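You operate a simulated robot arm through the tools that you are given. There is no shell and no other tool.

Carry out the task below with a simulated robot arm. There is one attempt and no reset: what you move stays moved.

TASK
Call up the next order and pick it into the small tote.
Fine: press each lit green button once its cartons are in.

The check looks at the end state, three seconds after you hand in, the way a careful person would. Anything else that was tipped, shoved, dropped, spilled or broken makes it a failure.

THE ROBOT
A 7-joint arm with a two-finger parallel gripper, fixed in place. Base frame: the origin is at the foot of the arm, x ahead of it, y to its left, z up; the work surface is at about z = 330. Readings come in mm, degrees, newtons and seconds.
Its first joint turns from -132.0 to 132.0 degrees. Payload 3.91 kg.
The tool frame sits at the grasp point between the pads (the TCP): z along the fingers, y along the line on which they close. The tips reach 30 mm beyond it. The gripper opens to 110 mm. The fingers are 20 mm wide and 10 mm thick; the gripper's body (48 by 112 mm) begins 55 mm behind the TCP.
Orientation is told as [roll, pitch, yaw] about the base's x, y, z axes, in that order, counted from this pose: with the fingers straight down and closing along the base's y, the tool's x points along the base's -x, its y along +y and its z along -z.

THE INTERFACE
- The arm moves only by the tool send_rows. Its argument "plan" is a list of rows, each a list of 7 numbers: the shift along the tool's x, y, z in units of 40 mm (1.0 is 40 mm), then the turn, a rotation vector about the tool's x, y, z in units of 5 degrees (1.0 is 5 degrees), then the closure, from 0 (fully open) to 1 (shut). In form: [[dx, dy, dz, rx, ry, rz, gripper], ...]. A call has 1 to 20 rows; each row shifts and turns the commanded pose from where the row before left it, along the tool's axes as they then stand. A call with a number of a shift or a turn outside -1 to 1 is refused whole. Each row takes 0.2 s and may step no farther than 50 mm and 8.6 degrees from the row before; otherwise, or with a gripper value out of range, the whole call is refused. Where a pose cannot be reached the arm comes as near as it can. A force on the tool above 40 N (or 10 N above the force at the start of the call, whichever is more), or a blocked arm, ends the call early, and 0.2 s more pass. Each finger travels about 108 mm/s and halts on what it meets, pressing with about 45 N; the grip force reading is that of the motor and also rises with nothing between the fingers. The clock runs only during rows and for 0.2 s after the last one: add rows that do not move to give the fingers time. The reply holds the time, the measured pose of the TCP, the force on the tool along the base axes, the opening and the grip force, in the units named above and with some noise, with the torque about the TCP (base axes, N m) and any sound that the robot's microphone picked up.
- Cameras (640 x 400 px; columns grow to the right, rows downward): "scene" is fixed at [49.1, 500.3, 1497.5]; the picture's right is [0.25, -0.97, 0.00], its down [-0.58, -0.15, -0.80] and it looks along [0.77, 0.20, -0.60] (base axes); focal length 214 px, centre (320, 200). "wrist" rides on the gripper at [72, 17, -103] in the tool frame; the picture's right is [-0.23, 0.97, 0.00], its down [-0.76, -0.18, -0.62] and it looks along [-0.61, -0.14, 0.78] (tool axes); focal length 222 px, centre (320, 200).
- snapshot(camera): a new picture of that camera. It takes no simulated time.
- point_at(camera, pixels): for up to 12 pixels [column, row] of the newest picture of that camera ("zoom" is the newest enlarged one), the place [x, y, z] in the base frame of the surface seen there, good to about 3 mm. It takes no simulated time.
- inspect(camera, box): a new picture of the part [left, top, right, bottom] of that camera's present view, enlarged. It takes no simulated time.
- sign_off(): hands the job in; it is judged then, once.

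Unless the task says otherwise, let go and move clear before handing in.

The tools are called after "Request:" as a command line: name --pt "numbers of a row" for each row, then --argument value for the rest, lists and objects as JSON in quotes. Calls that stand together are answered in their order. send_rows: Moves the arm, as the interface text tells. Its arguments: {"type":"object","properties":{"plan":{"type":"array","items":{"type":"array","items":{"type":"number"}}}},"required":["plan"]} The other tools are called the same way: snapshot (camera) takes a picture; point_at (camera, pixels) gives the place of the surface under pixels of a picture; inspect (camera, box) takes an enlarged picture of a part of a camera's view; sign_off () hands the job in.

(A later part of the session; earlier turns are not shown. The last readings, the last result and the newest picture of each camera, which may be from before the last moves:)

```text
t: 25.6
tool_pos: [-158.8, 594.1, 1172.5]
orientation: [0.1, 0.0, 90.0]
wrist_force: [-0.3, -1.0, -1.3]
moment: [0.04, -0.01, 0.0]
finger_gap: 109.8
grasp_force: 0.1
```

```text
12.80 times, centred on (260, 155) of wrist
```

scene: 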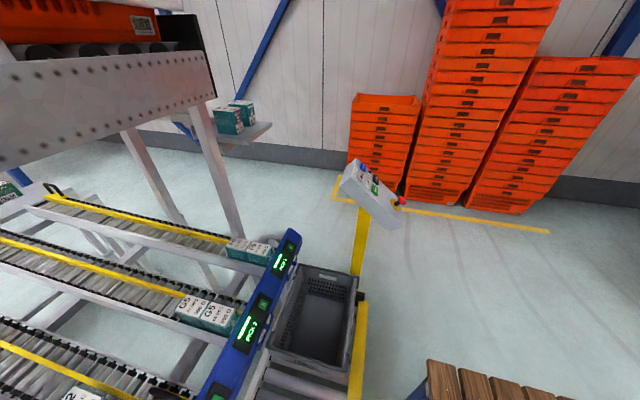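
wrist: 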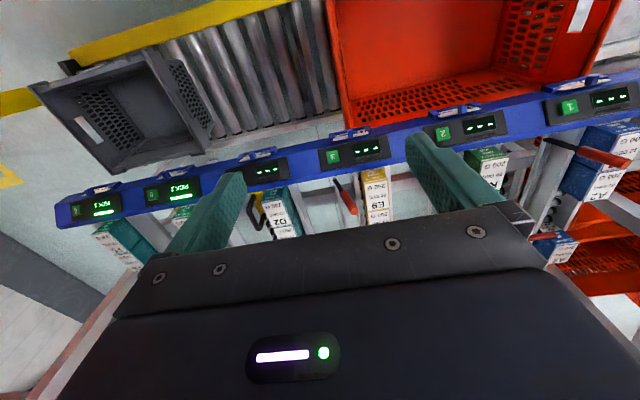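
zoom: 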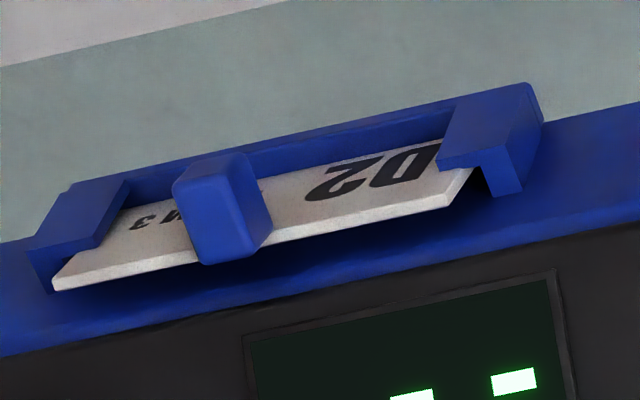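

No rule beyond lane location, so I'll take from the front of each called lane. I'll move to hover above lane 5's front carton for a close look.

Request:
send_rows --pt "0 -0.95 0 0 0 0 0" --pt "0 -0.95 0 0 0 0 0" --pt "0 -0.95 0 0 0 0 0" --pt "0 -0.95 0 0 0 0 0" --pt "0 -0.95 0 0 0 0 0" --pt "0 -0.95 0 0 0 0 0" --pt "0 -0.95 0 0 0 0 0" --pt "0 -0.95 0 0 0 0 0" --pt "0 -0.95 0 0 0 0 0" --pt "0 -0.95 0 0 0 0 0" --pt "0 -0.9 0 0 0 0 0" --pt "-0.8 0 0.4 0 0 0 0" --pt "-0.8 0 0.4 0 0 0 0" --pt "-0.8 0 0.4 0 0 0 0" --pt "-0.8 0 0.4 0 0 0 0" --pt "-0.8 0 0.4 0 0 0 0" --pt "-0.8 0 0.4 0 0 0 0" --pt "-0.8 0 0.4 0 0 0 0" --pt "-0.6 0 0.4 0 0 0 0" --pt "0 0 0 0 0 0 0"

Request:
snapshot --camera "wrist"

Request:
snapshot --camera "scene"

```text
t: 29.8
tool_pos: [255.1, 840.5, 1043.1]
orientation: [-0.1, 0.0, 90.0]
wrist_force: [-0.1, 0.0, 0.4]
moment: [-0.01, 0.01, 0.02]
finger_gap: 110.1
grasp_force: 0.0
```

```text
taken
```

wrist: 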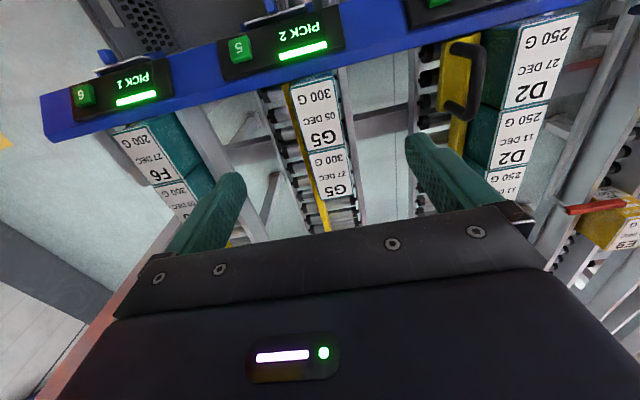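

```text
taken
```

scene: 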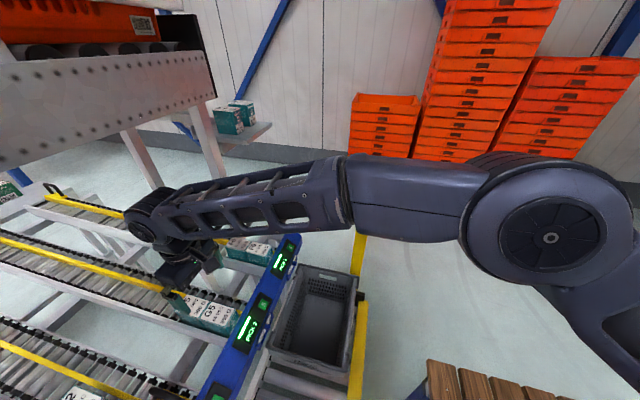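

Lane 5's cartons are well visible at (317,115) and (330,172), with the yellow guide on their +x side. I'll zoom and measure edges and the guide height.

Request:
inspect --camera "wrist" --box '[250, 60, 410, 220]'

Request:
point_at --camera "wrist" --pixels '[[294, 88], [334, 80], [342, 142], [305, 148], [352, 193], [324, 196], [292, 112], [300, 150], [318, 215], [272, 150], [349, 100], [358, 150]]'

Request:
point_at --camera "zoom" --pixels '[[370, 45], [240, 55], [190, 120], [160, 150], [250, 420], [330, 60]]'

```text
2.50 times, centred on (330, 140) of wrist
```

zoom: 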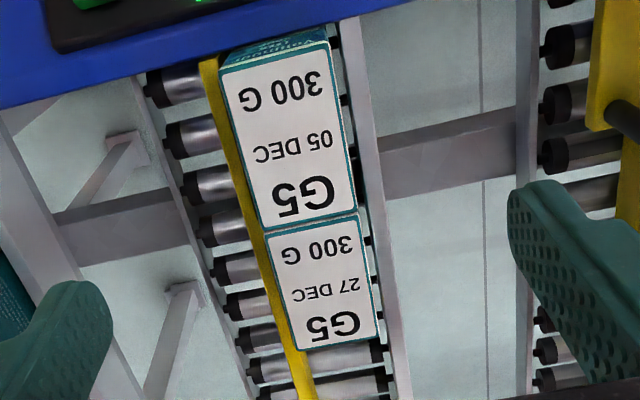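

```text
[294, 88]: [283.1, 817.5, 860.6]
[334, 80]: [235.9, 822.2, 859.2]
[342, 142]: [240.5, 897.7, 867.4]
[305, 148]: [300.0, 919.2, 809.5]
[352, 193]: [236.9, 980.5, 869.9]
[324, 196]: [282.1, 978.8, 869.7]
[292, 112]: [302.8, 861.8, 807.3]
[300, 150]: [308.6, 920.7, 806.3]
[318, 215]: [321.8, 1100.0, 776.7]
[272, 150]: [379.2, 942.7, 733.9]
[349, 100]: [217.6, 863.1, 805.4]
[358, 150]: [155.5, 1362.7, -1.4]
```

```text
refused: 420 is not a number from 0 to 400
```

Front carton spans x≈233–286, y≈815–900, top z≈862; the yellow guide tops out at z≈808. I'll pre-open to ~75 mm and descend with tips stopping at about z 820.

Request:
send_rows --pt "-0.39 -0.1 0 0 0 0 0.32" --pt "0 0 0.9 0 0 0 0.32" --pt "0 0 0.9 0 0 0 0.32" --pt "0 0 0.9 0 0 0 0.32" --pt "0 0 0.6 0 0 0 0.32" --pt "0 0 0 0 0 0 0.32"

Request:
snapshot --camera "wrist"

Request:
inspect --camera "scene" --box '[140, 220, 280, 340]'

```text
t: 31.2
tool_pos: [260.6, 856.5, 910.9]
orientation: [0.0, 0.0, 90.1]
wrist_force: [-0.3, 0.1, -0.5]
moment: [-0.01, 0.0, -0.02]
finger_gap: 74.7
grasp_force: 0.1
```

```text
taken
```

wrist: 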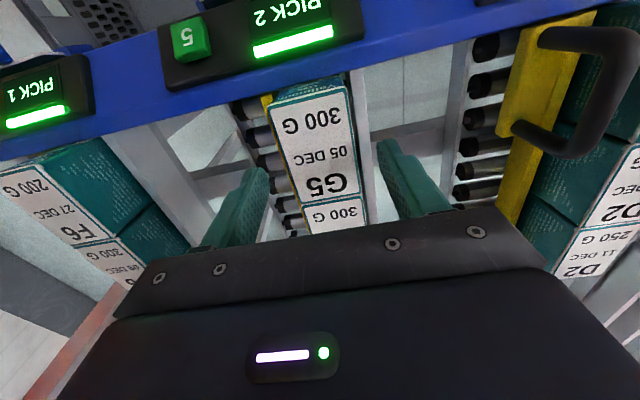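

```text
3.33 times, centred on (210, 280) of scene
```

zoom: 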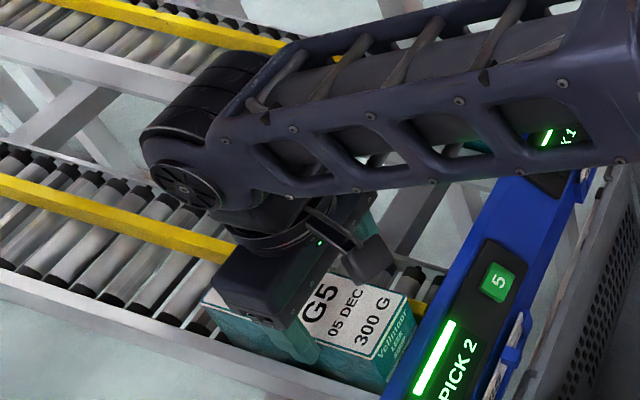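

The fingers straddle the carton. I'll descend to z≈850, close, and lift a little.

Request:
send_rows --pt "0 0 0.7 0 0 0 0.32" --pt "0 0 0.5 0 0 0 0.32" --pt "0 0 0.32 0 0 0 0.32" --pt "0 0 0 0 0 0 0.4" --pt "0 0 0 0 0 0 0.6" --pt "0 0 0 0 0 0 0.7" --pt "0 0 0 0 0 0 0.8" --pt "0 0 0 0 0 0 0.8"

Request:
snapshot --camera "wrist"

```text
t: 33.0
tool_pos: [261.3, 857.0, 850.8]
orientation: [0.0, 0.0, 90.0]
wrist_force: [0.0, 0.8, 0.3]
moment: [0.15, 0.06, -0.03]
finger_gap: 54.8
grasp_force: 44.9
```

```text
taken
```

wrist: 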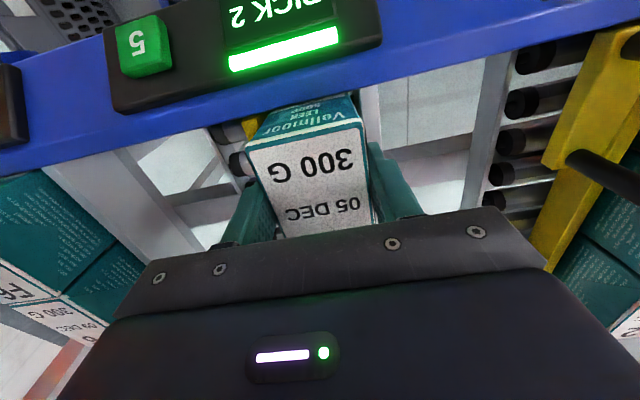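

Gripped firmly (gap 54.8, 45 N). I'll lift straight up slowly.

Request:
send_rows --pt "0 0 -0.2 0 0 0 0.8" --pt "0 0 -0.3 0 0 0 0.8" --pt "0 0 -0.4 0 0 0 0.8" --pt "0 0 -0.6 0 0 0 0.8" --pt "0 0 -0.8 0 0 0 0.8" --pt "0 0 -0.8 0 0 0 0.8" --pt "0 0 -0.8 0 0 0 0.8" --pt "0 0 0 0 0 0 0.8"

Request:
snapshot --camera "wrist"

Request:
inspect --camera "scene" --box '[140, 200, 300, 340]'

```text
t: 34.8
tool_pos: [260.0, 855.1, 1006.8]
orientation: [0.0, 0.0, 90.1]
wrist_force: [-0.4, -0.3, -2.7]
moment: [0.0, -0.04, 0.0]
finger_gap: 54.6
grasp_force: 45.0
```

```text
taken
```

wrist: 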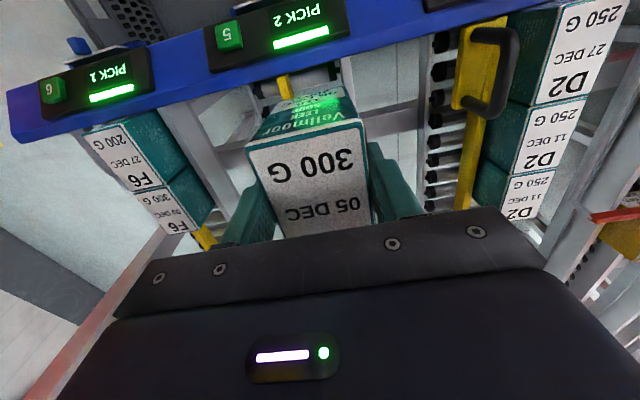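

```text
2.86 times, centred on (220, 270) of scene
```

zoom: 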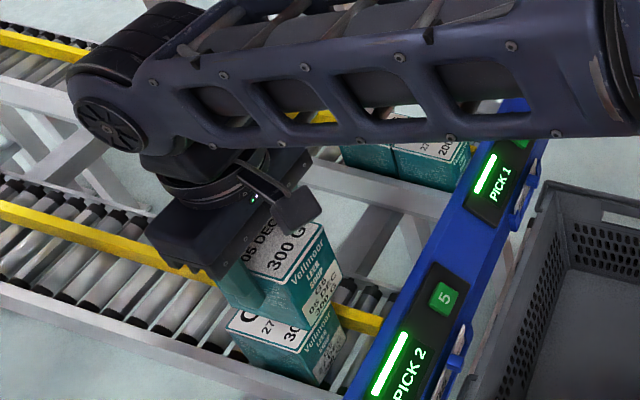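

Carton is out, weight ~2.7 N, and the second one rolled forward. I'll carry it over the tote at (410, 640).

Request:
send_rows --pt "0.7 -0.5 0 0 0 0 0.8" --pt "0.75 -0.53 0 0 0 0 0.8" --pt "0.75 -0.53 0 0 0 0 0.8" --pt "0.75 -0.53 0 0 0 0 0.8" --pt "0.75 -0.53 0 0 0 0 0.8" --pt "0.75 -0.53 0 0 0 0 0.8" --pt "0.9 -0.53 0 0 0 0 0.8" --pt "0 0 0.5 0 0 0 0.8" --pt "0 0 0.9 0 0 0 0.8" --pt "0 0 0.9 0 0 0 0.8" --pt "0 0 0.9 0 0 0 0.8" --pt "0 0 0.9 0 0 0 0.8" --pt "0 0 0.9 0 0 0 0.8" --pt "0 0 0 0 0 0 0.8"

Request:
snapshot --camera "wrist"

Request:
snapshot --camera "scene"

```text
t: 37.8
tool_pos: [408.0, 641.9, 807.3]
orientation: [0.0, 0.1, 89.9]
wrist_force: [0.2, 0.3, -2.4]
moment: [0.03, 0.01, 0.02]
finger_gap: 54.4
grasp_force: 45.4
```

```text
taken
```

wrist: 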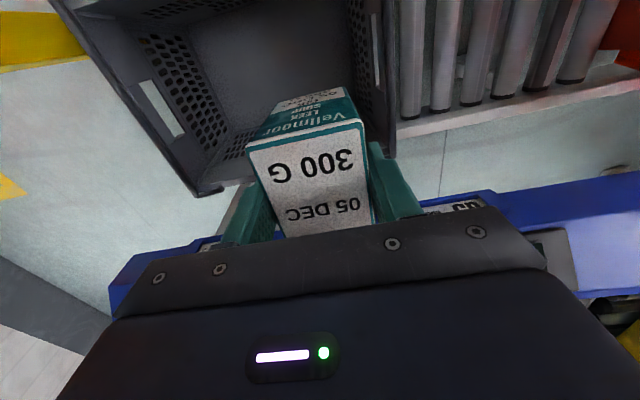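

```text
taken
```

scene: 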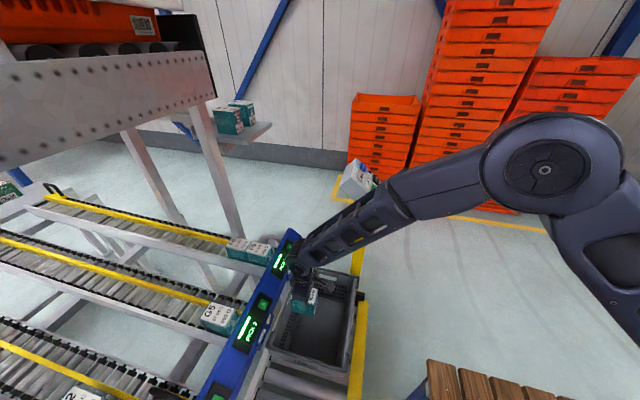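

The carton is above the tote. Before descending, I'll check the clearance of the wrist links against the light strip and the tote rim.

Request:
inspect --camera "scene" --box '[250, 220, 370, 340]'

Request:
point_at --camera "scene" --pixels '[[293, 262], [298, 250], [303, 246], [310, 275], [325, 284], [297, 270], [320, 245], [350, 225], [312, 296], [292, 270]]'

Request:
point_at --camera "zoom" --pixels '[[100, 150], [60, 220], [130, 180], [40, 330], [150, 110]]'

```text
3.33 times, centred on (310, 280) of scene
```

zoom: 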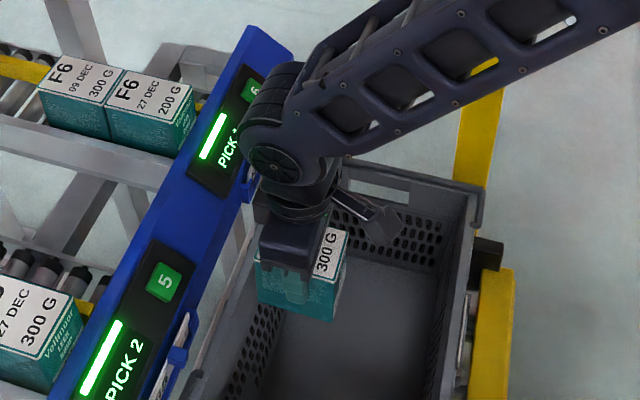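

```text
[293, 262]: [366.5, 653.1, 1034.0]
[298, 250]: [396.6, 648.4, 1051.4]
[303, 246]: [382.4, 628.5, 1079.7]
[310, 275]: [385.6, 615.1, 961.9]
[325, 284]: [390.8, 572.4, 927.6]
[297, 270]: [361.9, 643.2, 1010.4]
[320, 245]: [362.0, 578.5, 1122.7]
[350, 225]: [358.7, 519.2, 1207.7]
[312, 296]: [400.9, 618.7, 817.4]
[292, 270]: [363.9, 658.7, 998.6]
```

```text
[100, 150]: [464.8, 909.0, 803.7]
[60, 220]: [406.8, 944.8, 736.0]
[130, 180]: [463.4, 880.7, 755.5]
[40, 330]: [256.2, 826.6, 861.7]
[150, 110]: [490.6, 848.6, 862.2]
```

Request:
point_at --camera "zoom" --pixels '[[178, 352], [188, 318], [160, 385], [205, 240], [246, 185], [270, 60], [215, 330], [195, 380], [455, 200], [440, 330], [480, 200], [380, 190]]'

Request:
inspect --camera "wrist" --box '[60, 0, 420, 225]'

```text
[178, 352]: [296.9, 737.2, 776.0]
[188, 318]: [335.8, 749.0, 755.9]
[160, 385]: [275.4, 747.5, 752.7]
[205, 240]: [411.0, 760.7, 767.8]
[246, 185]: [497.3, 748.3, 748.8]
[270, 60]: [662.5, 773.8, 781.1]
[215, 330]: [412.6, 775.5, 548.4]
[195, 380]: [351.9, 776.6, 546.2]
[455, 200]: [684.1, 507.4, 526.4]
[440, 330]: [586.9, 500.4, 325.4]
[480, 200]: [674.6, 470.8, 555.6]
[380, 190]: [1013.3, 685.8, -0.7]
```

```text
1.78 times, centred on (240, 112) of wrist
```

zoom: 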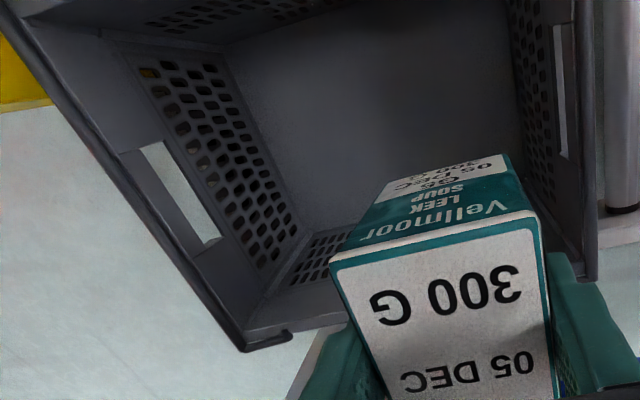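

The wrist bulge reaches y≈700 versus strip clips at y≈737, so I'll shift y to ~627 for margin and descend into the tote, then creep to contact.

Request:
send_rows --pt "0.38 0 0 0 0 0 0.8" --pt "0 0 0.8 0 0 0 0.8" --pt "0 0 0.9 0 0 0 0.8" --pt "0 0 0.9 0 0 0 0.8" --pt "0 0 0.9 0 0 0 0.8" --pt "0 0 0.9 0 0 0 0.8" --pt "0 0 0.9 0 0 0 0.8" --pt "0 0 0.9 0 0 0 0.8" --pt "0 0 0.9 0 0 0 0.8" --pt "0 0 0 0 0 0 0.8"

Request:
snapshot --camera "wrist"

Request:
inspect --camera "scene" --box '[240, 220, 380, 380]'

```text
t: 40.0
tool_pos: [407.3, 627.2, 523.8]
orientation: [0.0, 0.0, 90.1]
wrist_force: [0.2, 0.2, -2.4]
moment: [0.01, 0.0, -0.02]
finger_gap: 54.8
grasp_force: 45.0
```

```text
taken
```

wrist: 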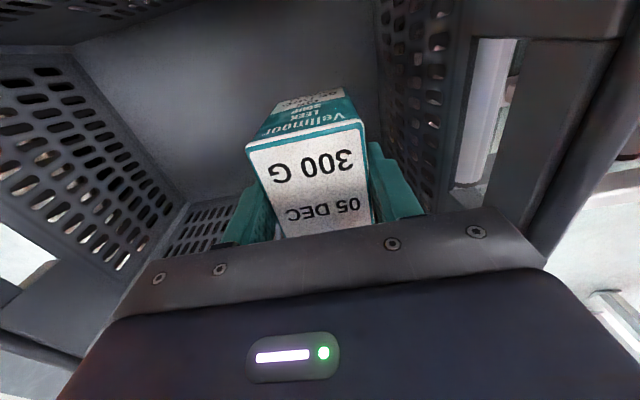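

```text
2.50 times, centred on (310, 300) of scene
```

zoom: 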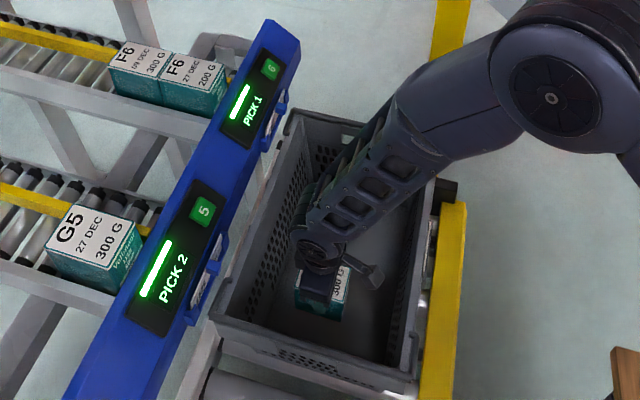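

Clear so far. I'll continue to ~z 418 and then creep until contact.

Request:
send_rows --pt "0 0 0.8 0 0 0 0.8" --pt "0 0 0.8 0 0 0 0.8" --pt "0 0 0.6 0 0 0 0.8" --pt "0 0 0.4 0 0 0 0.8" --pt "0 0 0 0 0 0 0.8"

Request:
inspect --camera "scene" --box '[260, 240, 380, 380]'

Request:
snapshot --camera "wrist"

```text
t: 41.2
tool_pos: [407.8, 627.1, 419.1]
orientation: [0.0, 0.0, 90.0]
wrist_force: [-1.1, -0.3, -2.9]
moment: [-0.01, 0.01, -0.03]
finger_gap: 54.7
grasp_force: 44.5
```

```text
2.86 times, centred on (320, 310) of scene
```

zoom: 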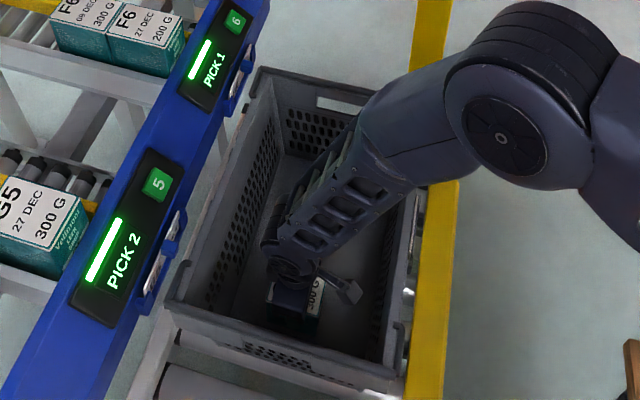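

```text
taken
```

wrist: 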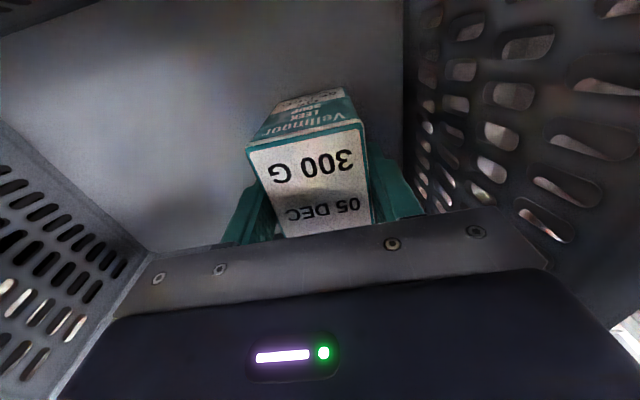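

I'll check the forearm's clearance over the near rim before creeping further.

Request:
inspect --camera "scene" --box '[280, 240, 400, 340]'

Request:
point_at --camera "zoom" --pixels '[[300, 250], [340, 230], [380, 200], [420, 160], [240, 300], [330, 150], [280, 330]]'

```text
4.00 times, centred on (340, 290) of scene
```

zoom: 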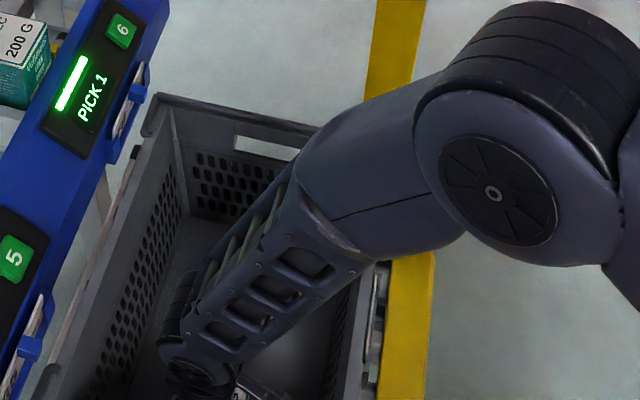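

```text
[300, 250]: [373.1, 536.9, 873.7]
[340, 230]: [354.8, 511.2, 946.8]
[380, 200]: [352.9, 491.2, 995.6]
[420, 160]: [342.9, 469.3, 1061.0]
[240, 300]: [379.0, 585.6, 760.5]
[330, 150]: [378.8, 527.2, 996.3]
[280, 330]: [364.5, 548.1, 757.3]
```

Forearm is high above the rim (z≈900+ there). I'll creep down for contact.

Request:
send_rows --pt "0 0 0.15 0 0 0 0.8" --pt "0 0 0.1 0 0 0 0.8" --pt "0 0 0.1 0 0 0 0.8" --pt "0 0 0 0 0 0 0.8"

```text
t: 42.0
tool_pos: [408.2, 630.3, 410.5]
orientation: [-0.1, -0.3, 90.1]
wrist_force: [0.6, 0.2, 7.7]
moment: [-0.34, 0.21, 0.05]
finger_gap: 54.6
grasp_force: 44.8
stopped in row 3: the force on the tool passed its limit at 41 N (the readings are from after the stop); the commanded pose is now the measured one
```

Carton touched the floor at TCP z≈410 and now rests lightly. I'll release to ~78 mm and rise.

Request:
send_rows --pt "0 0 0 0 0 0 0.45" --pt "0 0 0 0 0 0 0.3" --pt "0 0 0 0 0 0 0.3" --pt "0 0 -0.3 0 0 0 0.3" --pt "0 0 -0.6 0 0 0 0.3" --pt "0 0 -0.8 0 0 0 0.3" --pt "0 0 -0.9 0 0 0 0.3" --pt "0 0 -0.9 0 0 0 0.3" --pt "0 0 0 0 0 0 0.3"

Request:
snapshot --camera "wrist"

```text
t: 44.0
tool_pos: [408.2, 628.0, 550.5]
orientation: [-0.1, -0.1, 89.9]
wrist_force: [0.8, 0.0, 0.7]
moment: [0.04, -0.03, -0.01]
finger_gap: 77.1
grasp_force: 0.0
```

```text
taken
```

wrist: 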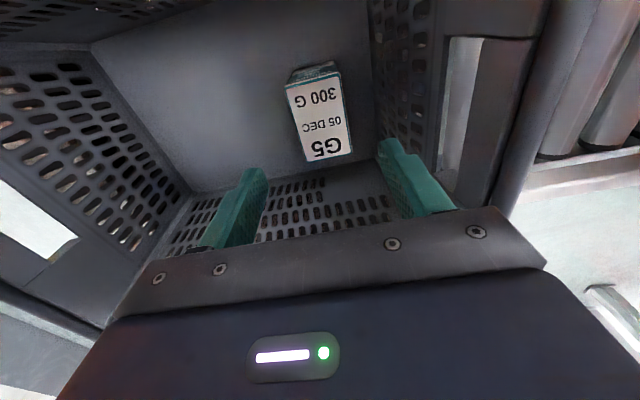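

The first carton stands upright in the tote at (320,115). I'll go back up and over lane 5.

Request:
send_rows --pt "0 0 -0.95 0 0 0 0.3" --pt "0 0 -0.95 0 0 0 0.3" --pt "0 0 -0.95 0 0 0 0.3" --pt "0 0 -0.95 0 0 0 0.3" --pt "0 0 -0.95 0 0 0 0.3" --pt "0 0 -0.95 0 0 0 0.3" --pt "0 0 -0.95 0 0 0 0.3" --pt "0 0 -0.95 0 0 0 0.3" --pt "0 0 -0.95 0 0 0 0.3" --pt "0 0 -0.95 0 0 0 0.3" --pt "0 0 -0.95 0 0 0 0.3" --pt "-0.8 0.53 0 0 0 0 0.3" --pt "-0.8 0.53 0 0 0 0 0.3" --pt "-0.8 0.53 0 0 0 0 0.3" --pt "-0.8 0.53 0 0 0 0 0.3" --pt "-0.8 0.53 0 0 0 0 0.3" --pt "-0.8 0.53 0 0 0 0 0.3" --pt "-0.8 0.53 0 0 0 0 0.3" --pt "0 0 0 0 0 0 0.3"

Request:
snapshot --camera "wrist"

Request:
snapshot --camera "scene"

```text
t: 48.0
tool_pos: [259.3, 849.1, 967.5]
orientation: [-0.1, -0.3, 90.0]
wrist_force: [-0.2, 0.0, 0.0]
moment: [0.0, -0.01, 0.02]
finger_gap: 77.3
grasp_force: 0.0
```

```text
taken
```

wrist: 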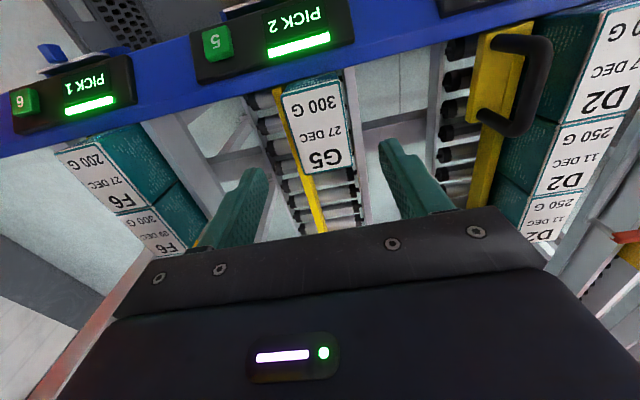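

```text
taken
```

scene: 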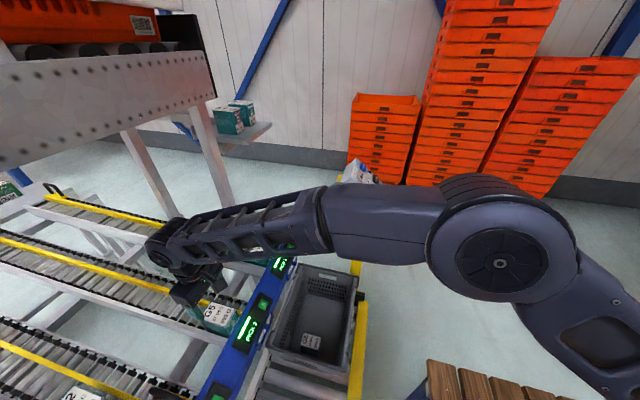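

The second G5 (27 DEC) has rolled to the front at (320,125). I'll measure its edges.

Request:
point_at --camera "wrist" --pixels '[[284, 94], [340, 80], [350, 163], [300, 172], [317, 125], [294, 100], [345, 120]]'

Request:
inspect --camera "wrist" --box '[230, 60, 400, 200]'

```text
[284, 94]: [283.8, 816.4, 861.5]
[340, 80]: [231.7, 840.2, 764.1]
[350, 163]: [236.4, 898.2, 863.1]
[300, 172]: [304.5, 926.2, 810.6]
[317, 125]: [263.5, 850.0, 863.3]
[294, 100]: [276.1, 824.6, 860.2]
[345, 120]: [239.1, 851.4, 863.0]
```

```text
2.86 times, centred on (315, 130) of wrist
```

zoom: 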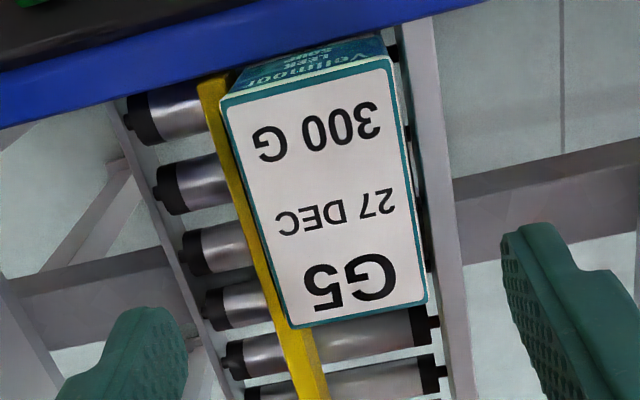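

Same place as the first one. I'll descend to z≈851 and grip.

Request:
send_rows --pt "-0.18 -0.03 0.5 0 0 0 0.32" --pt "0 0 0.8 0 0 0 0.32" --pt "0 0 0.8 0 0 0 0.32" --pt "0 0 0.5 0 0 0 0.32" --pt "0 0 0.3 0 0 0 0.32" --pt "0 0 0 0 0 0 0.45" --pt "0 0 0 0 0 0 0.6" --pt "0 0 0 0 0 0 0.8" --pt "0 0 0 0 0 0 0.8"

Request:
snapshot --camera "wrist"

```text
t: 50.0
tool_pos: [259.6, 858.1, 852.1]
orientation: [-0.1, -0.4, 90.0]
wrist_force: [0.0, 1.3, 0.9]
moment: [0.08, 0.09, 0.03]
finger_gap: 54.4
grasp_force: 44.6
```

```text
taken
```

wrist: 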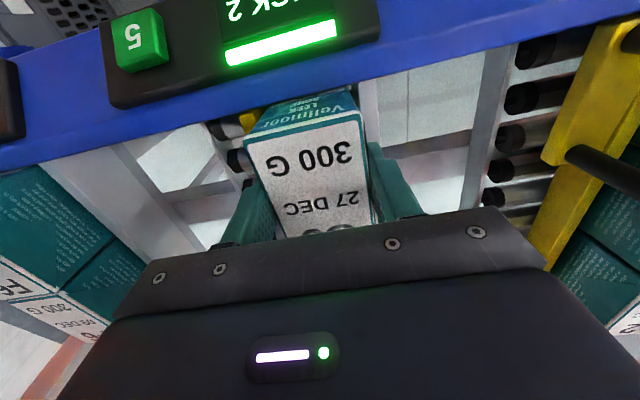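

Gripped. I'll lift 155 mm and carry it to (505, 627) above the tote.

Request:
send_rows --pt "0 0 -0.2 0 0 0 0.8" --pt "0 0 -0.3 0 0 0 0.8" --pt "0 0 -0.5 0 0 0 0.8" --pt "0 0 -0.8 0 0 0 0.8" --pt "0 0 -0.9 0 0 0 0.8" --pt "0 0 -0.9 0 0 0 0.8" --pt "0 0 -0.3 0 0 0 0.8" --pt "0.642 -0.681 0 0 0 0 0.8" --pt "0.642 -0.681 0 0 0 0 0.8" --pt "0.642 -0.681 0 0 0 0 0.8" --pt "0.642 -0.681 0 0 0 0 0.8" --pt "0.642 -0.681 0 0 0 0 0.8" --pt "0.642 -0.681 0 0 0 0 0.8" --pt "0.642 -0.681 0 0 0 0 0.8" --pt "0.642 -0.681 0 0 0 0 0.8" --pt "0.642 -0.681 0 0 0 0 0.8" --pt "0 0 0 0 0 0 0.8"

Request:
snapshot --camera "wrist"

Request:
snapshot --camera "scene"

```text
t: 53.5
tool_pos: [506.4, 626.2, 1008.4]
orientation: [-0.1, -0.1, 90.1]
wrist_force: [0.9, 0.3, -3.0]
moment: [0.0, -0.02, -0.02]
finger_gap: 54.9
grasp_force: 45.2
```

```text
taken
```

wrist: 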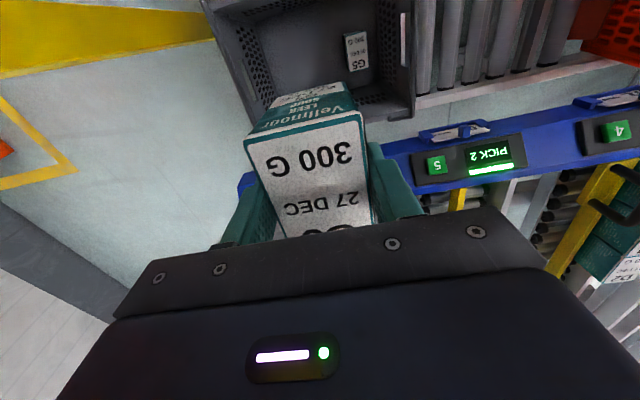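

```text
taken
```

scene: 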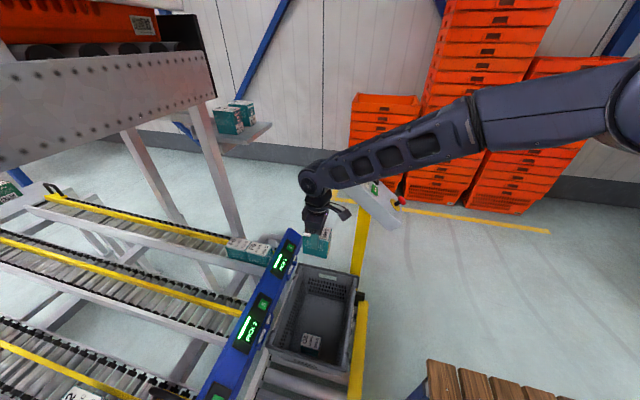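

Positioned over the tote next to the first carton. I'll descend to ~z 420.

Request:
send_rows --pt "0 0 0.95 0 0 0 0.8" --pt "0 0 0.95 0 0 0 0.8" --pt "0 0 0.95 0 0 0 0.8" --pt "0 0 0.95 0 0 0 0.8" --pt "0 0 0.95 0 0 0 0.8" --pt "0 0 0.95 0 0 0 0.8" --pt "0 0 0.95 0 0 0 0.8" --pt "0 0 0.95 0 0 0 0.8" --pt "0 0 0.95 0 0 0 0.8" --pt "0 0 0.95 0 0 0 0.8" --pt "0 0 0.95 0 0 0 0.8" --pt "0 0 0.95 0 0 0 0.8" --pt "0 0 0.95 0 0 0 0.8" --pt "0 0 0.95 0 0 0 0.8" --pt "0 0 0.95 0 0 0 0.8" --pt "0 0 0.4 0 0 0 0.8" --pt "0 0 0 0 0 0 0.8"

Request:
snapshot --camera "wrist"

Request:
snapshot --camera "scene"

```text
t: 57.1
tool_pos: [506.1, 629.6, 421.4]
orientation: [-0.1, -0.3, 90.0]
wrist_force: [0.2, -0.5, -2.3]
moment: [0.02, -0.01, -0.02]
finger_gap: 54.8
grasp_force: 45.1
```

```text
taken
```

wrist: 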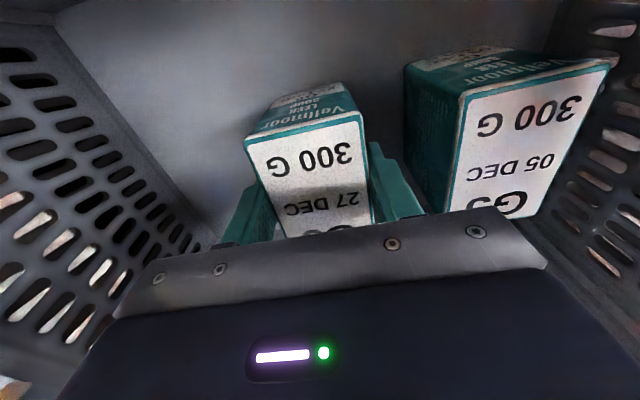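

```text
taken
```

scene: 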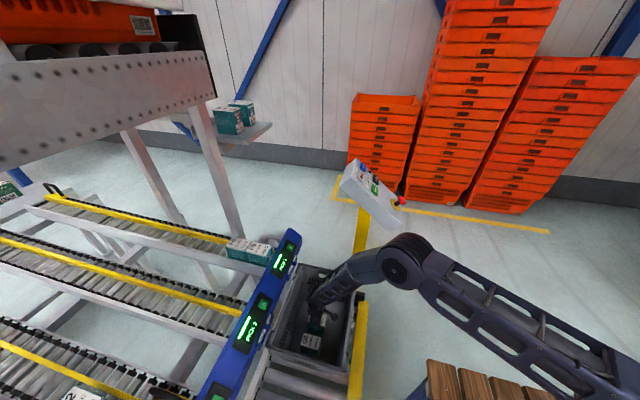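

The second carton is beside the first. I'll creep the last ~10 mm and release.

Request:
send_rows --pt "0 0 0.1 0 0 0 0.8" --pt "0 0 0.08 0 0 0 0.8" --pt "0 0 0.05 0 0 0 0.8" --pt "0 0 0 0 0 0 0.8"

```text
t: 58.1
tool_pos: [506.4, 630.3, 413.5]
orientation: [-0.1, -0.4, 90.0]
wrist_force: [0.1, 2.0, 29.0]
moment: [-1.11, 0.4, -0.02]
finger_gap: 55.0
grasp_force: 45.2
```

Contact at 29 N; I'll ease up slightly, release, and rise.

Request:
send_rows --pt "0 0 -0.04 0 0 0 0.8" --pt "0 0 0 0 0 0 0.45" --pt "0 0 0 0 0 0 0.3" --pt "0 0 0 0 0 0 0.3" --pt "0 0 -0.3 0 0 0 0.3" --pt "0 0 -0.6 0 0 0 0.3" --pt "0 0 -0.8 0 0 0 0.3" --pt "0 0 -0.9 0 0 0 0.3" --pt "0 0 -0.9 0 0 0 0.3" --pt "0 0 0 0 0 0 0.3"

Request:
snapshot --camera "wrist"

```text
t: 60.4
tool_pos: [506.1, 627.9, 554.7]
orientation: [0.0, -0.3, 90.0]
wrist_force: [0.7, -0.5, 0.2]
moment: [0.03, -0.01, 0.0]
finger_gap: 76.9
grasp_force: 0.1
```

```text
taken
```

wrist: 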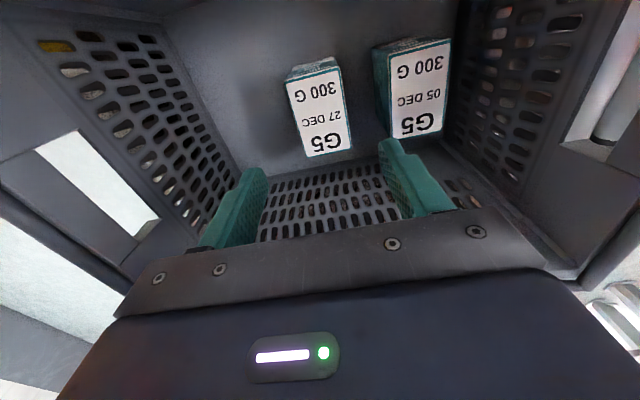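

Both G5 cartons stand upright. I'll rise and get a close view of button 5 on the strip.

Request:
send_rows --pt "0 0 -0.95 0 0 0 0.3" --pt "0 0 -0.95 0 0 0 0.3" --pt "0 0 -0.95 0 0 0 0.3" --pt "0 0 -0.95 0 0 0 0.3" --pt "0 0 -0.95 0 0 0 0.3" --pt "0 0 -0.95 0 0 0 0.3" --pt "0 0 -0.95 0 0 0 0.3" --pt "0 0 -0.95 0 0 0 0.3" --pt "0 0 -0.95 0 0 0 0.3" --pt "0 0 -0.95 0 0 0 0.3" --pt "0 0 -0.95 0 0 0 1" --pt "-0.6 0.7 0 0 0 0 1" --pt "-0.6 0.7 0 0 0 0 1" --pt "-0.6 0.7 0 0 0 0 1" --pt "-0.6 0.7 0 0 0 0 1" --pt "-0.6 0.7 0 0 0 0 1" --pt "0 0 0 0 0 0 1"

Request:
snapshot --camera "wrist"

Request:
snapshot --camera "scene"

```text
t: 64.0
tool_pos: [365.1, 747.7, 973.9]
orientation: [-0.1, -0.3, 90.0]
wrist_force: [1.3, 0.0, 0.5]
moment: [0.0, 0.04, 0.01]
finger_gap: 0.0
grasp_force: 37.6
```

```text
taken
```

wrist: 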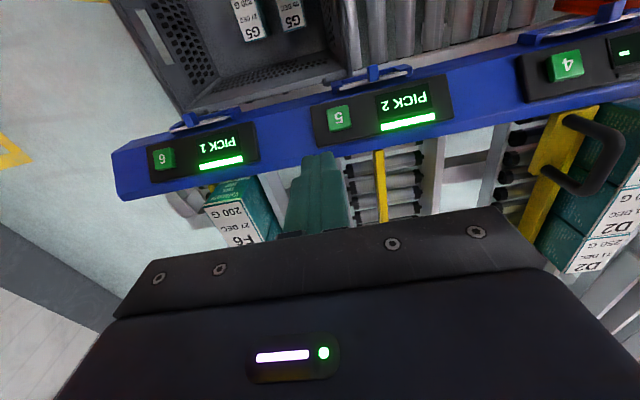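

```text
taken
```

scene: 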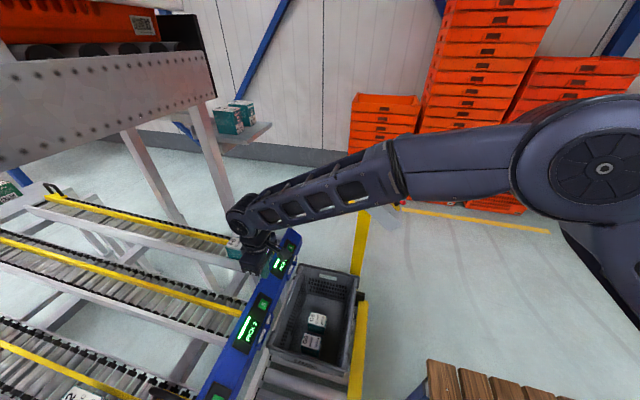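

Button 5 is visible at (340,118). I'll measure its cap and the strip face around it.

Request:
inspect --camera "wrist" --box '[300, 60, 460, 160]'

Request:
point_at --camera "wrist" --pixels '[[332, 108], [348, 106], [350, 124], [333, 128], [340, 118], [330, 100], [328, 135], [363, 100], [368, 125], [255, 130], [245, 175], [475, 105]]'

```text
4.00 times, centred on (380, 110) of wrist
```

zoom: 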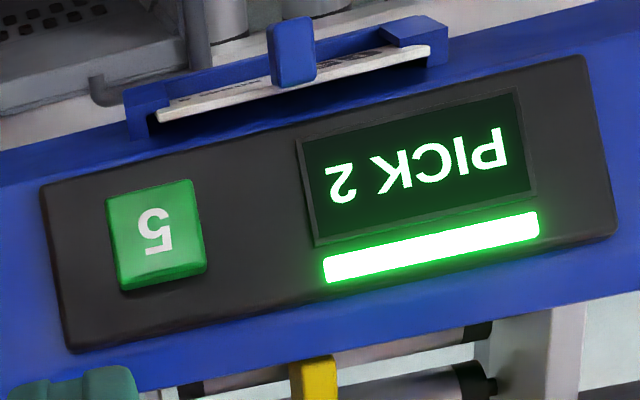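

```text
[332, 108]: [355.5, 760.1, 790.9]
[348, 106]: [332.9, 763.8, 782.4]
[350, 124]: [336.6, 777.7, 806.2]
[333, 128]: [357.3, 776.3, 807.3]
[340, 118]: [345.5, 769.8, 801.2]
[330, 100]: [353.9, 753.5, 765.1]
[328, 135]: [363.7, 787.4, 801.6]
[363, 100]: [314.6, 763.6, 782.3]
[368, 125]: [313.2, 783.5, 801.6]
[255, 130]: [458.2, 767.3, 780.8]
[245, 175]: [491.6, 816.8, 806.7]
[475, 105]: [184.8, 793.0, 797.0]
```

The strip face slopes ~45°, cap centre about (346, 769, 800). I'll back off slightly, tilt the tool 45° toward +y, and verify.

Request:
send_rows --pt "0.8 0.48 0 0 0 0 1" --pt "0.5 0 0 0 0 0 1" --pt "0 0 0 0 -1 0 1" --pt "0 0 0 0 -1 0 1" --pt "0 0 0 0 -1 0 1" --pt "0 0 0 0 0 0 1"

```text
t: 65.3
tool_pos: [345.2, 694.6, 972.1]
orientation: [-0.1, -15.3, 89.9]
wrist_force: [0.9, 0.5, 0.1]
moment: [0.0, -0.02, 0.0]
finger_gap: 0.1
grasp_force: 37.8
```

Pitch -15° with yaw 90° means the fingers now lean toward +y, as intended. I'll complete the tilt to 45°.

Request:
send_rows --pt "0 0 0 0 -1 0 1" --pt "0 0 0 0 -1 0 1" --pt "0 0 0 0 -1 0 1" --pt "0 0 0 0 -1 0 1" --pt "0 0 0 0 -1 0 1" --pt "0 0 0 0 -1 0 1" --pt "0 0 0 0 0 0 1"

Request:
snapshot --camera "wrist"

Request:
snapshot --camera "scene"

```text
t: 67.0
tool_pos: [347.2, 695.1, 972.1]
orientation: [-0.1, -45.3, 90.1]
wrist_force: [0.2, 0.4, 0.1]
moment: [0.0, -0.01, 0.01]
finger_gap: 0.0
grasp_force: 37.8
```

```text
taken
```

wrist: 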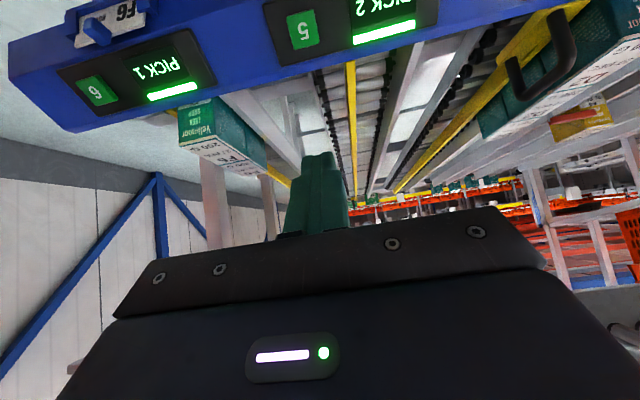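

```text
taken
```

scene: 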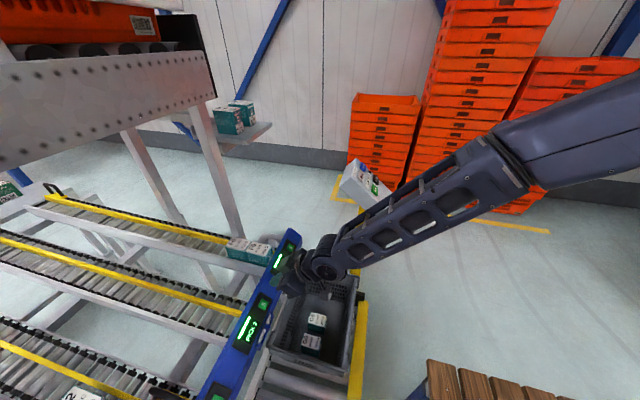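

Tilted correctly. I'll re-measure button 5's cap from this straight-on view at (303,28).

Request:
inspect --camera "wrist" --box '[260, 0, 360, 62]'

Request:
point_at --camera "wrist" --pixels '[[290, 18], [313, 13], [317, 41], [294, 46], [303, 28], [280, 30], [330, 22]]'

```text
6.40 times, centred on (310, 31) of wrist
```

zoom: 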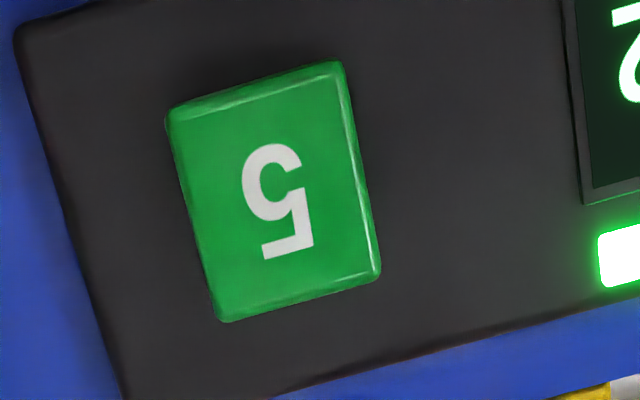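

```text
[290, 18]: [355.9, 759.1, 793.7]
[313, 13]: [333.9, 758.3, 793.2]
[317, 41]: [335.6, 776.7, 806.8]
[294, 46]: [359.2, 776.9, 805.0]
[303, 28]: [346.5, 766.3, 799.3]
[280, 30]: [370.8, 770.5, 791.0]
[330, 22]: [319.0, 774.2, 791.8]
```

Cap centre (346, 768, 799.5): I need +72 mm along tool x, then 143 mm along tool z. I'll stop 12 mm short.

Request:
send_rows --pt "0.9 0.03 0 0 0 0 1" --pt "0.89 0 0 0 0 0 1" --pt "0 0 0.9 0 0 0 1" --pt "0 0 0.9 0 0 0 1" --pt "0 0 0.9 0 0 0 1" --pt "0 0 0.57 0 0 0 1" --pt "0 0 0 0 0 0 1"

Request:
snapshot --camera "wrist"

Request:
inspect --camera "scene" --box '[220, 240, 340, 360]'

```text
t: 68.5
tool_pos: [346.4, 738.6, 829.1]
orientation: [-0.1, -45.2, 90.2]
wrist_force: [-0.1, -0.2, 0.2]
moment: [-0.01, 0.0, 0.03]
finger_gap: 0.2
grasp_force: 37.9
```

```text
taken
```

wrist: 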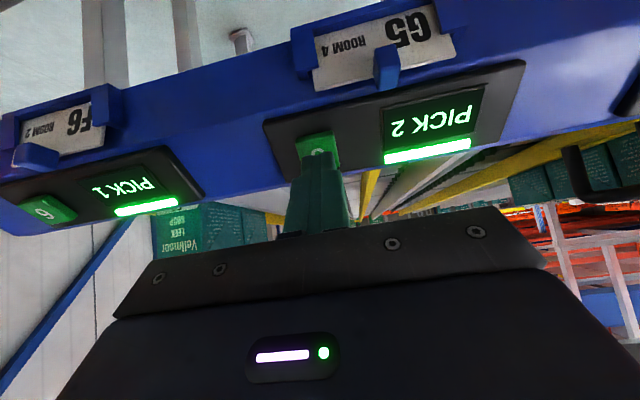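

```text
3.33 times, centred on (280, 300) of scene
```

zoom: 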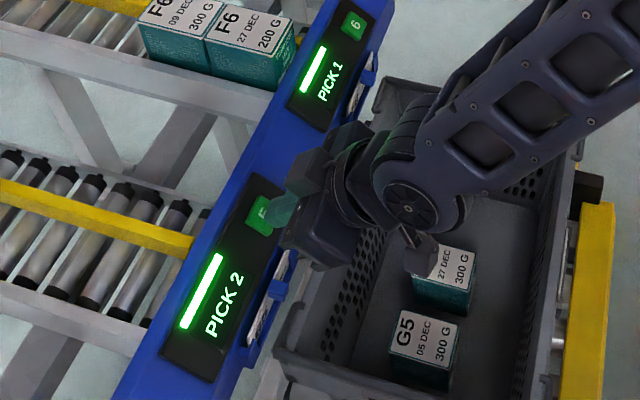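

Tip is aligned ~11 mm off the cap. Pressing in small steps.

Request:
send_rows --pt "0 0 0.15 0 0 0 1" --pt "0 0 0.1 0 0 0 1" --pt "0 0 0.05 0 0 0 1" --pt "0 0 0.05 0 0 0 1" --pt "0 0 0.05 0 0 0 1"

Request:
inspect --camera "scene" --box '[220, 240, 340, 360]'

```text
t: 69.8
tool_pos: [344.7, 749.6, 818.6]
orientation: [-0.1, -45.2, 90.1]
wrist_force: [0.7, -4.0, 1.8]
moment: [-0.08, -0.01, -0.04]
finger_gap: 0.1
grasp_force: 37.9
heard: click
```

```text
3.33 times, centred on (280, 300) of scene
```

zoom: 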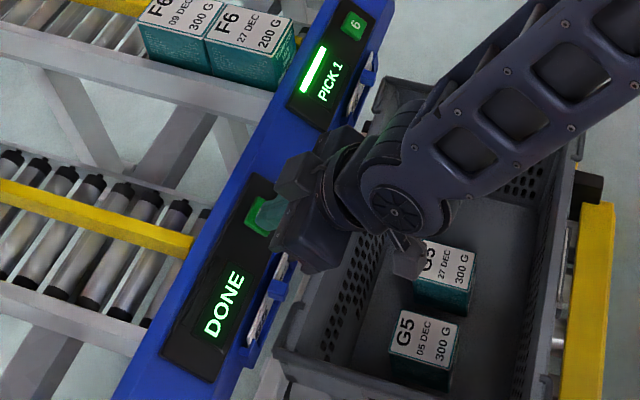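

Lane 5 now shows DONE. I'll retract along the tool axis, untilt, and go over lane 6.

Request:
send_rows --pt "0 0 -0.4 0 0 0 1" --pt "0 0 -0.9 0 0 0 1" --pt "0 0 -0.9 0 0 0 1" --pt "0 0 -0.9 0 0 0 1" --pt "0 0 -0.9 0 0 0 1" --pt "0 0 0 0 1 0 1" --pt "0 0 0 0 1 0 1" --pt "0 0 0 0 1 0 1" --pt "0 0 0 0 1 0 1" --pt "0 0 0 0 1 0 1" --pt "0 0 0 0 1 0 1" --pt "0 0 0 0 1 0 1" --pt "0 0 0 0 1 0 1" --pt "0 0 0 0 1 0 1" --pt "0 0 0 0 0 0 0.3"

```text
t: 73.0
tool_pos: [345.0, 635.3, 930.4]
orientation: [-0.1, -0.2, 89.9]
wrist_force: [0.1, 0.0, 0.6]
moment: [0.02, -0.01, 0.01]
finger_gap: 77.7
grasp_force: 0.6
```

Request:
send_rows --pt "0 0 -0.69 0 0 0 0.3" --pt "0 0 -0.69 0 0 0 0.3" --pt "-0.75 -0.57 0 0 0 0 0.3" --pt "-0.75 -0.57 0 0 0 0 0.3" --pt "-0.75 -0.57 0 0 0 0 0.3" --pt "-0.75 -0.57 0 0 0 0 0.3" --pt "-0.75 -0.57 0 0 0 0 0.3" --pt "-0.75 -0.57 0 0 0 0 0.3" --pt "-0.75 -0.57 0 0 0 0 0.3" --pt "0 0 0 0 0 0 0.3"

Request:
snapshot --camera "wrist"

Request:
inspect --camera "wrist" --box '[230, 60, 400, 220]'

Request:
snapshot --camera "scene"

```text
t: 75.2
tool_pos: [503.9, 845.1, 985.4]
orientation: [-0.1, -0.3, 90.0]
wrist_force: [0.9, 0.0, -0.6]
moment: [0.03, -0.01, 0.0]
finger_gap: 77.0
grasp_force: 0.1
```

```text
taken
```

wrist: 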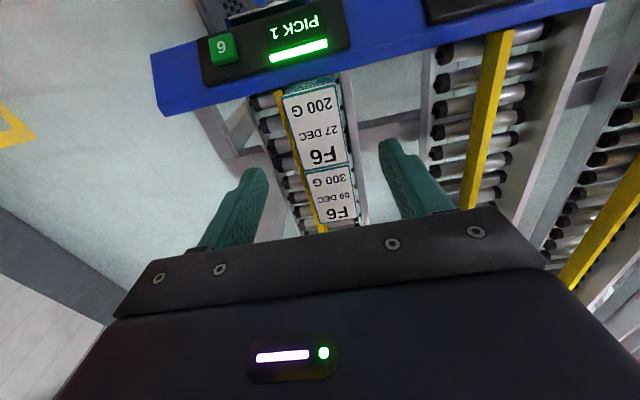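

```text
2.50 times, centred on (315, 140) of wrist
```

zoom: 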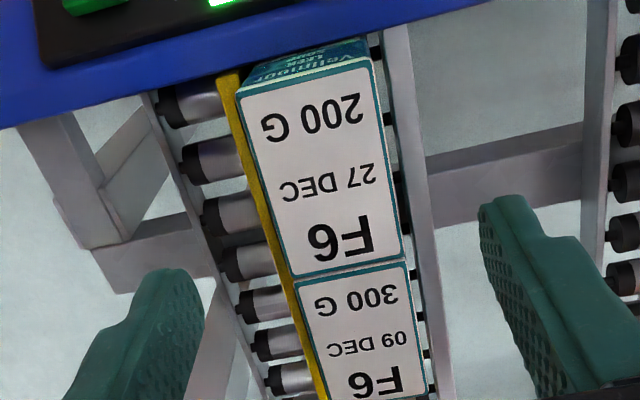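

```text
taken
```

scene: 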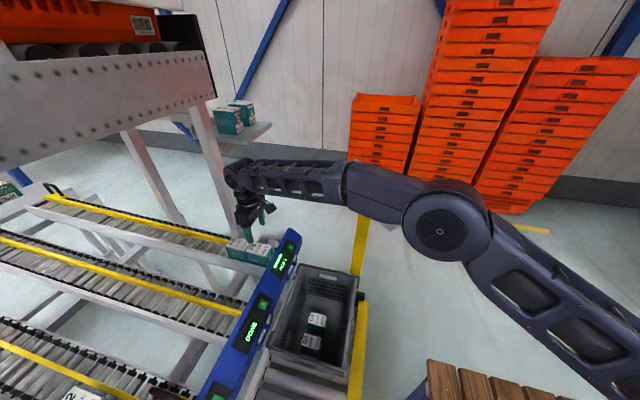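

Request:
point_at --camera "wrist" --pixels '[[287, 100], [336, 88], [347, 160], [307, 168], [318, 130], [286, 115], [300, 170], [345, 95], [355, 160], [302, 140]]'

```text
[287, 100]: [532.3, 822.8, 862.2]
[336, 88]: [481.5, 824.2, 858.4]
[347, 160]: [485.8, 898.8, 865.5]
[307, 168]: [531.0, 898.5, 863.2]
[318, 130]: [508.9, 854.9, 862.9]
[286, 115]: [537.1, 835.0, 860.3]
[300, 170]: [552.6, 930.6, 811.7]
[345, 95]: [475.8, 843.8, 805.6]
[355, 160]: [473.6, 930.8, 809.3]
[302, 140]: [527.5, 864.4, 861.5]
```

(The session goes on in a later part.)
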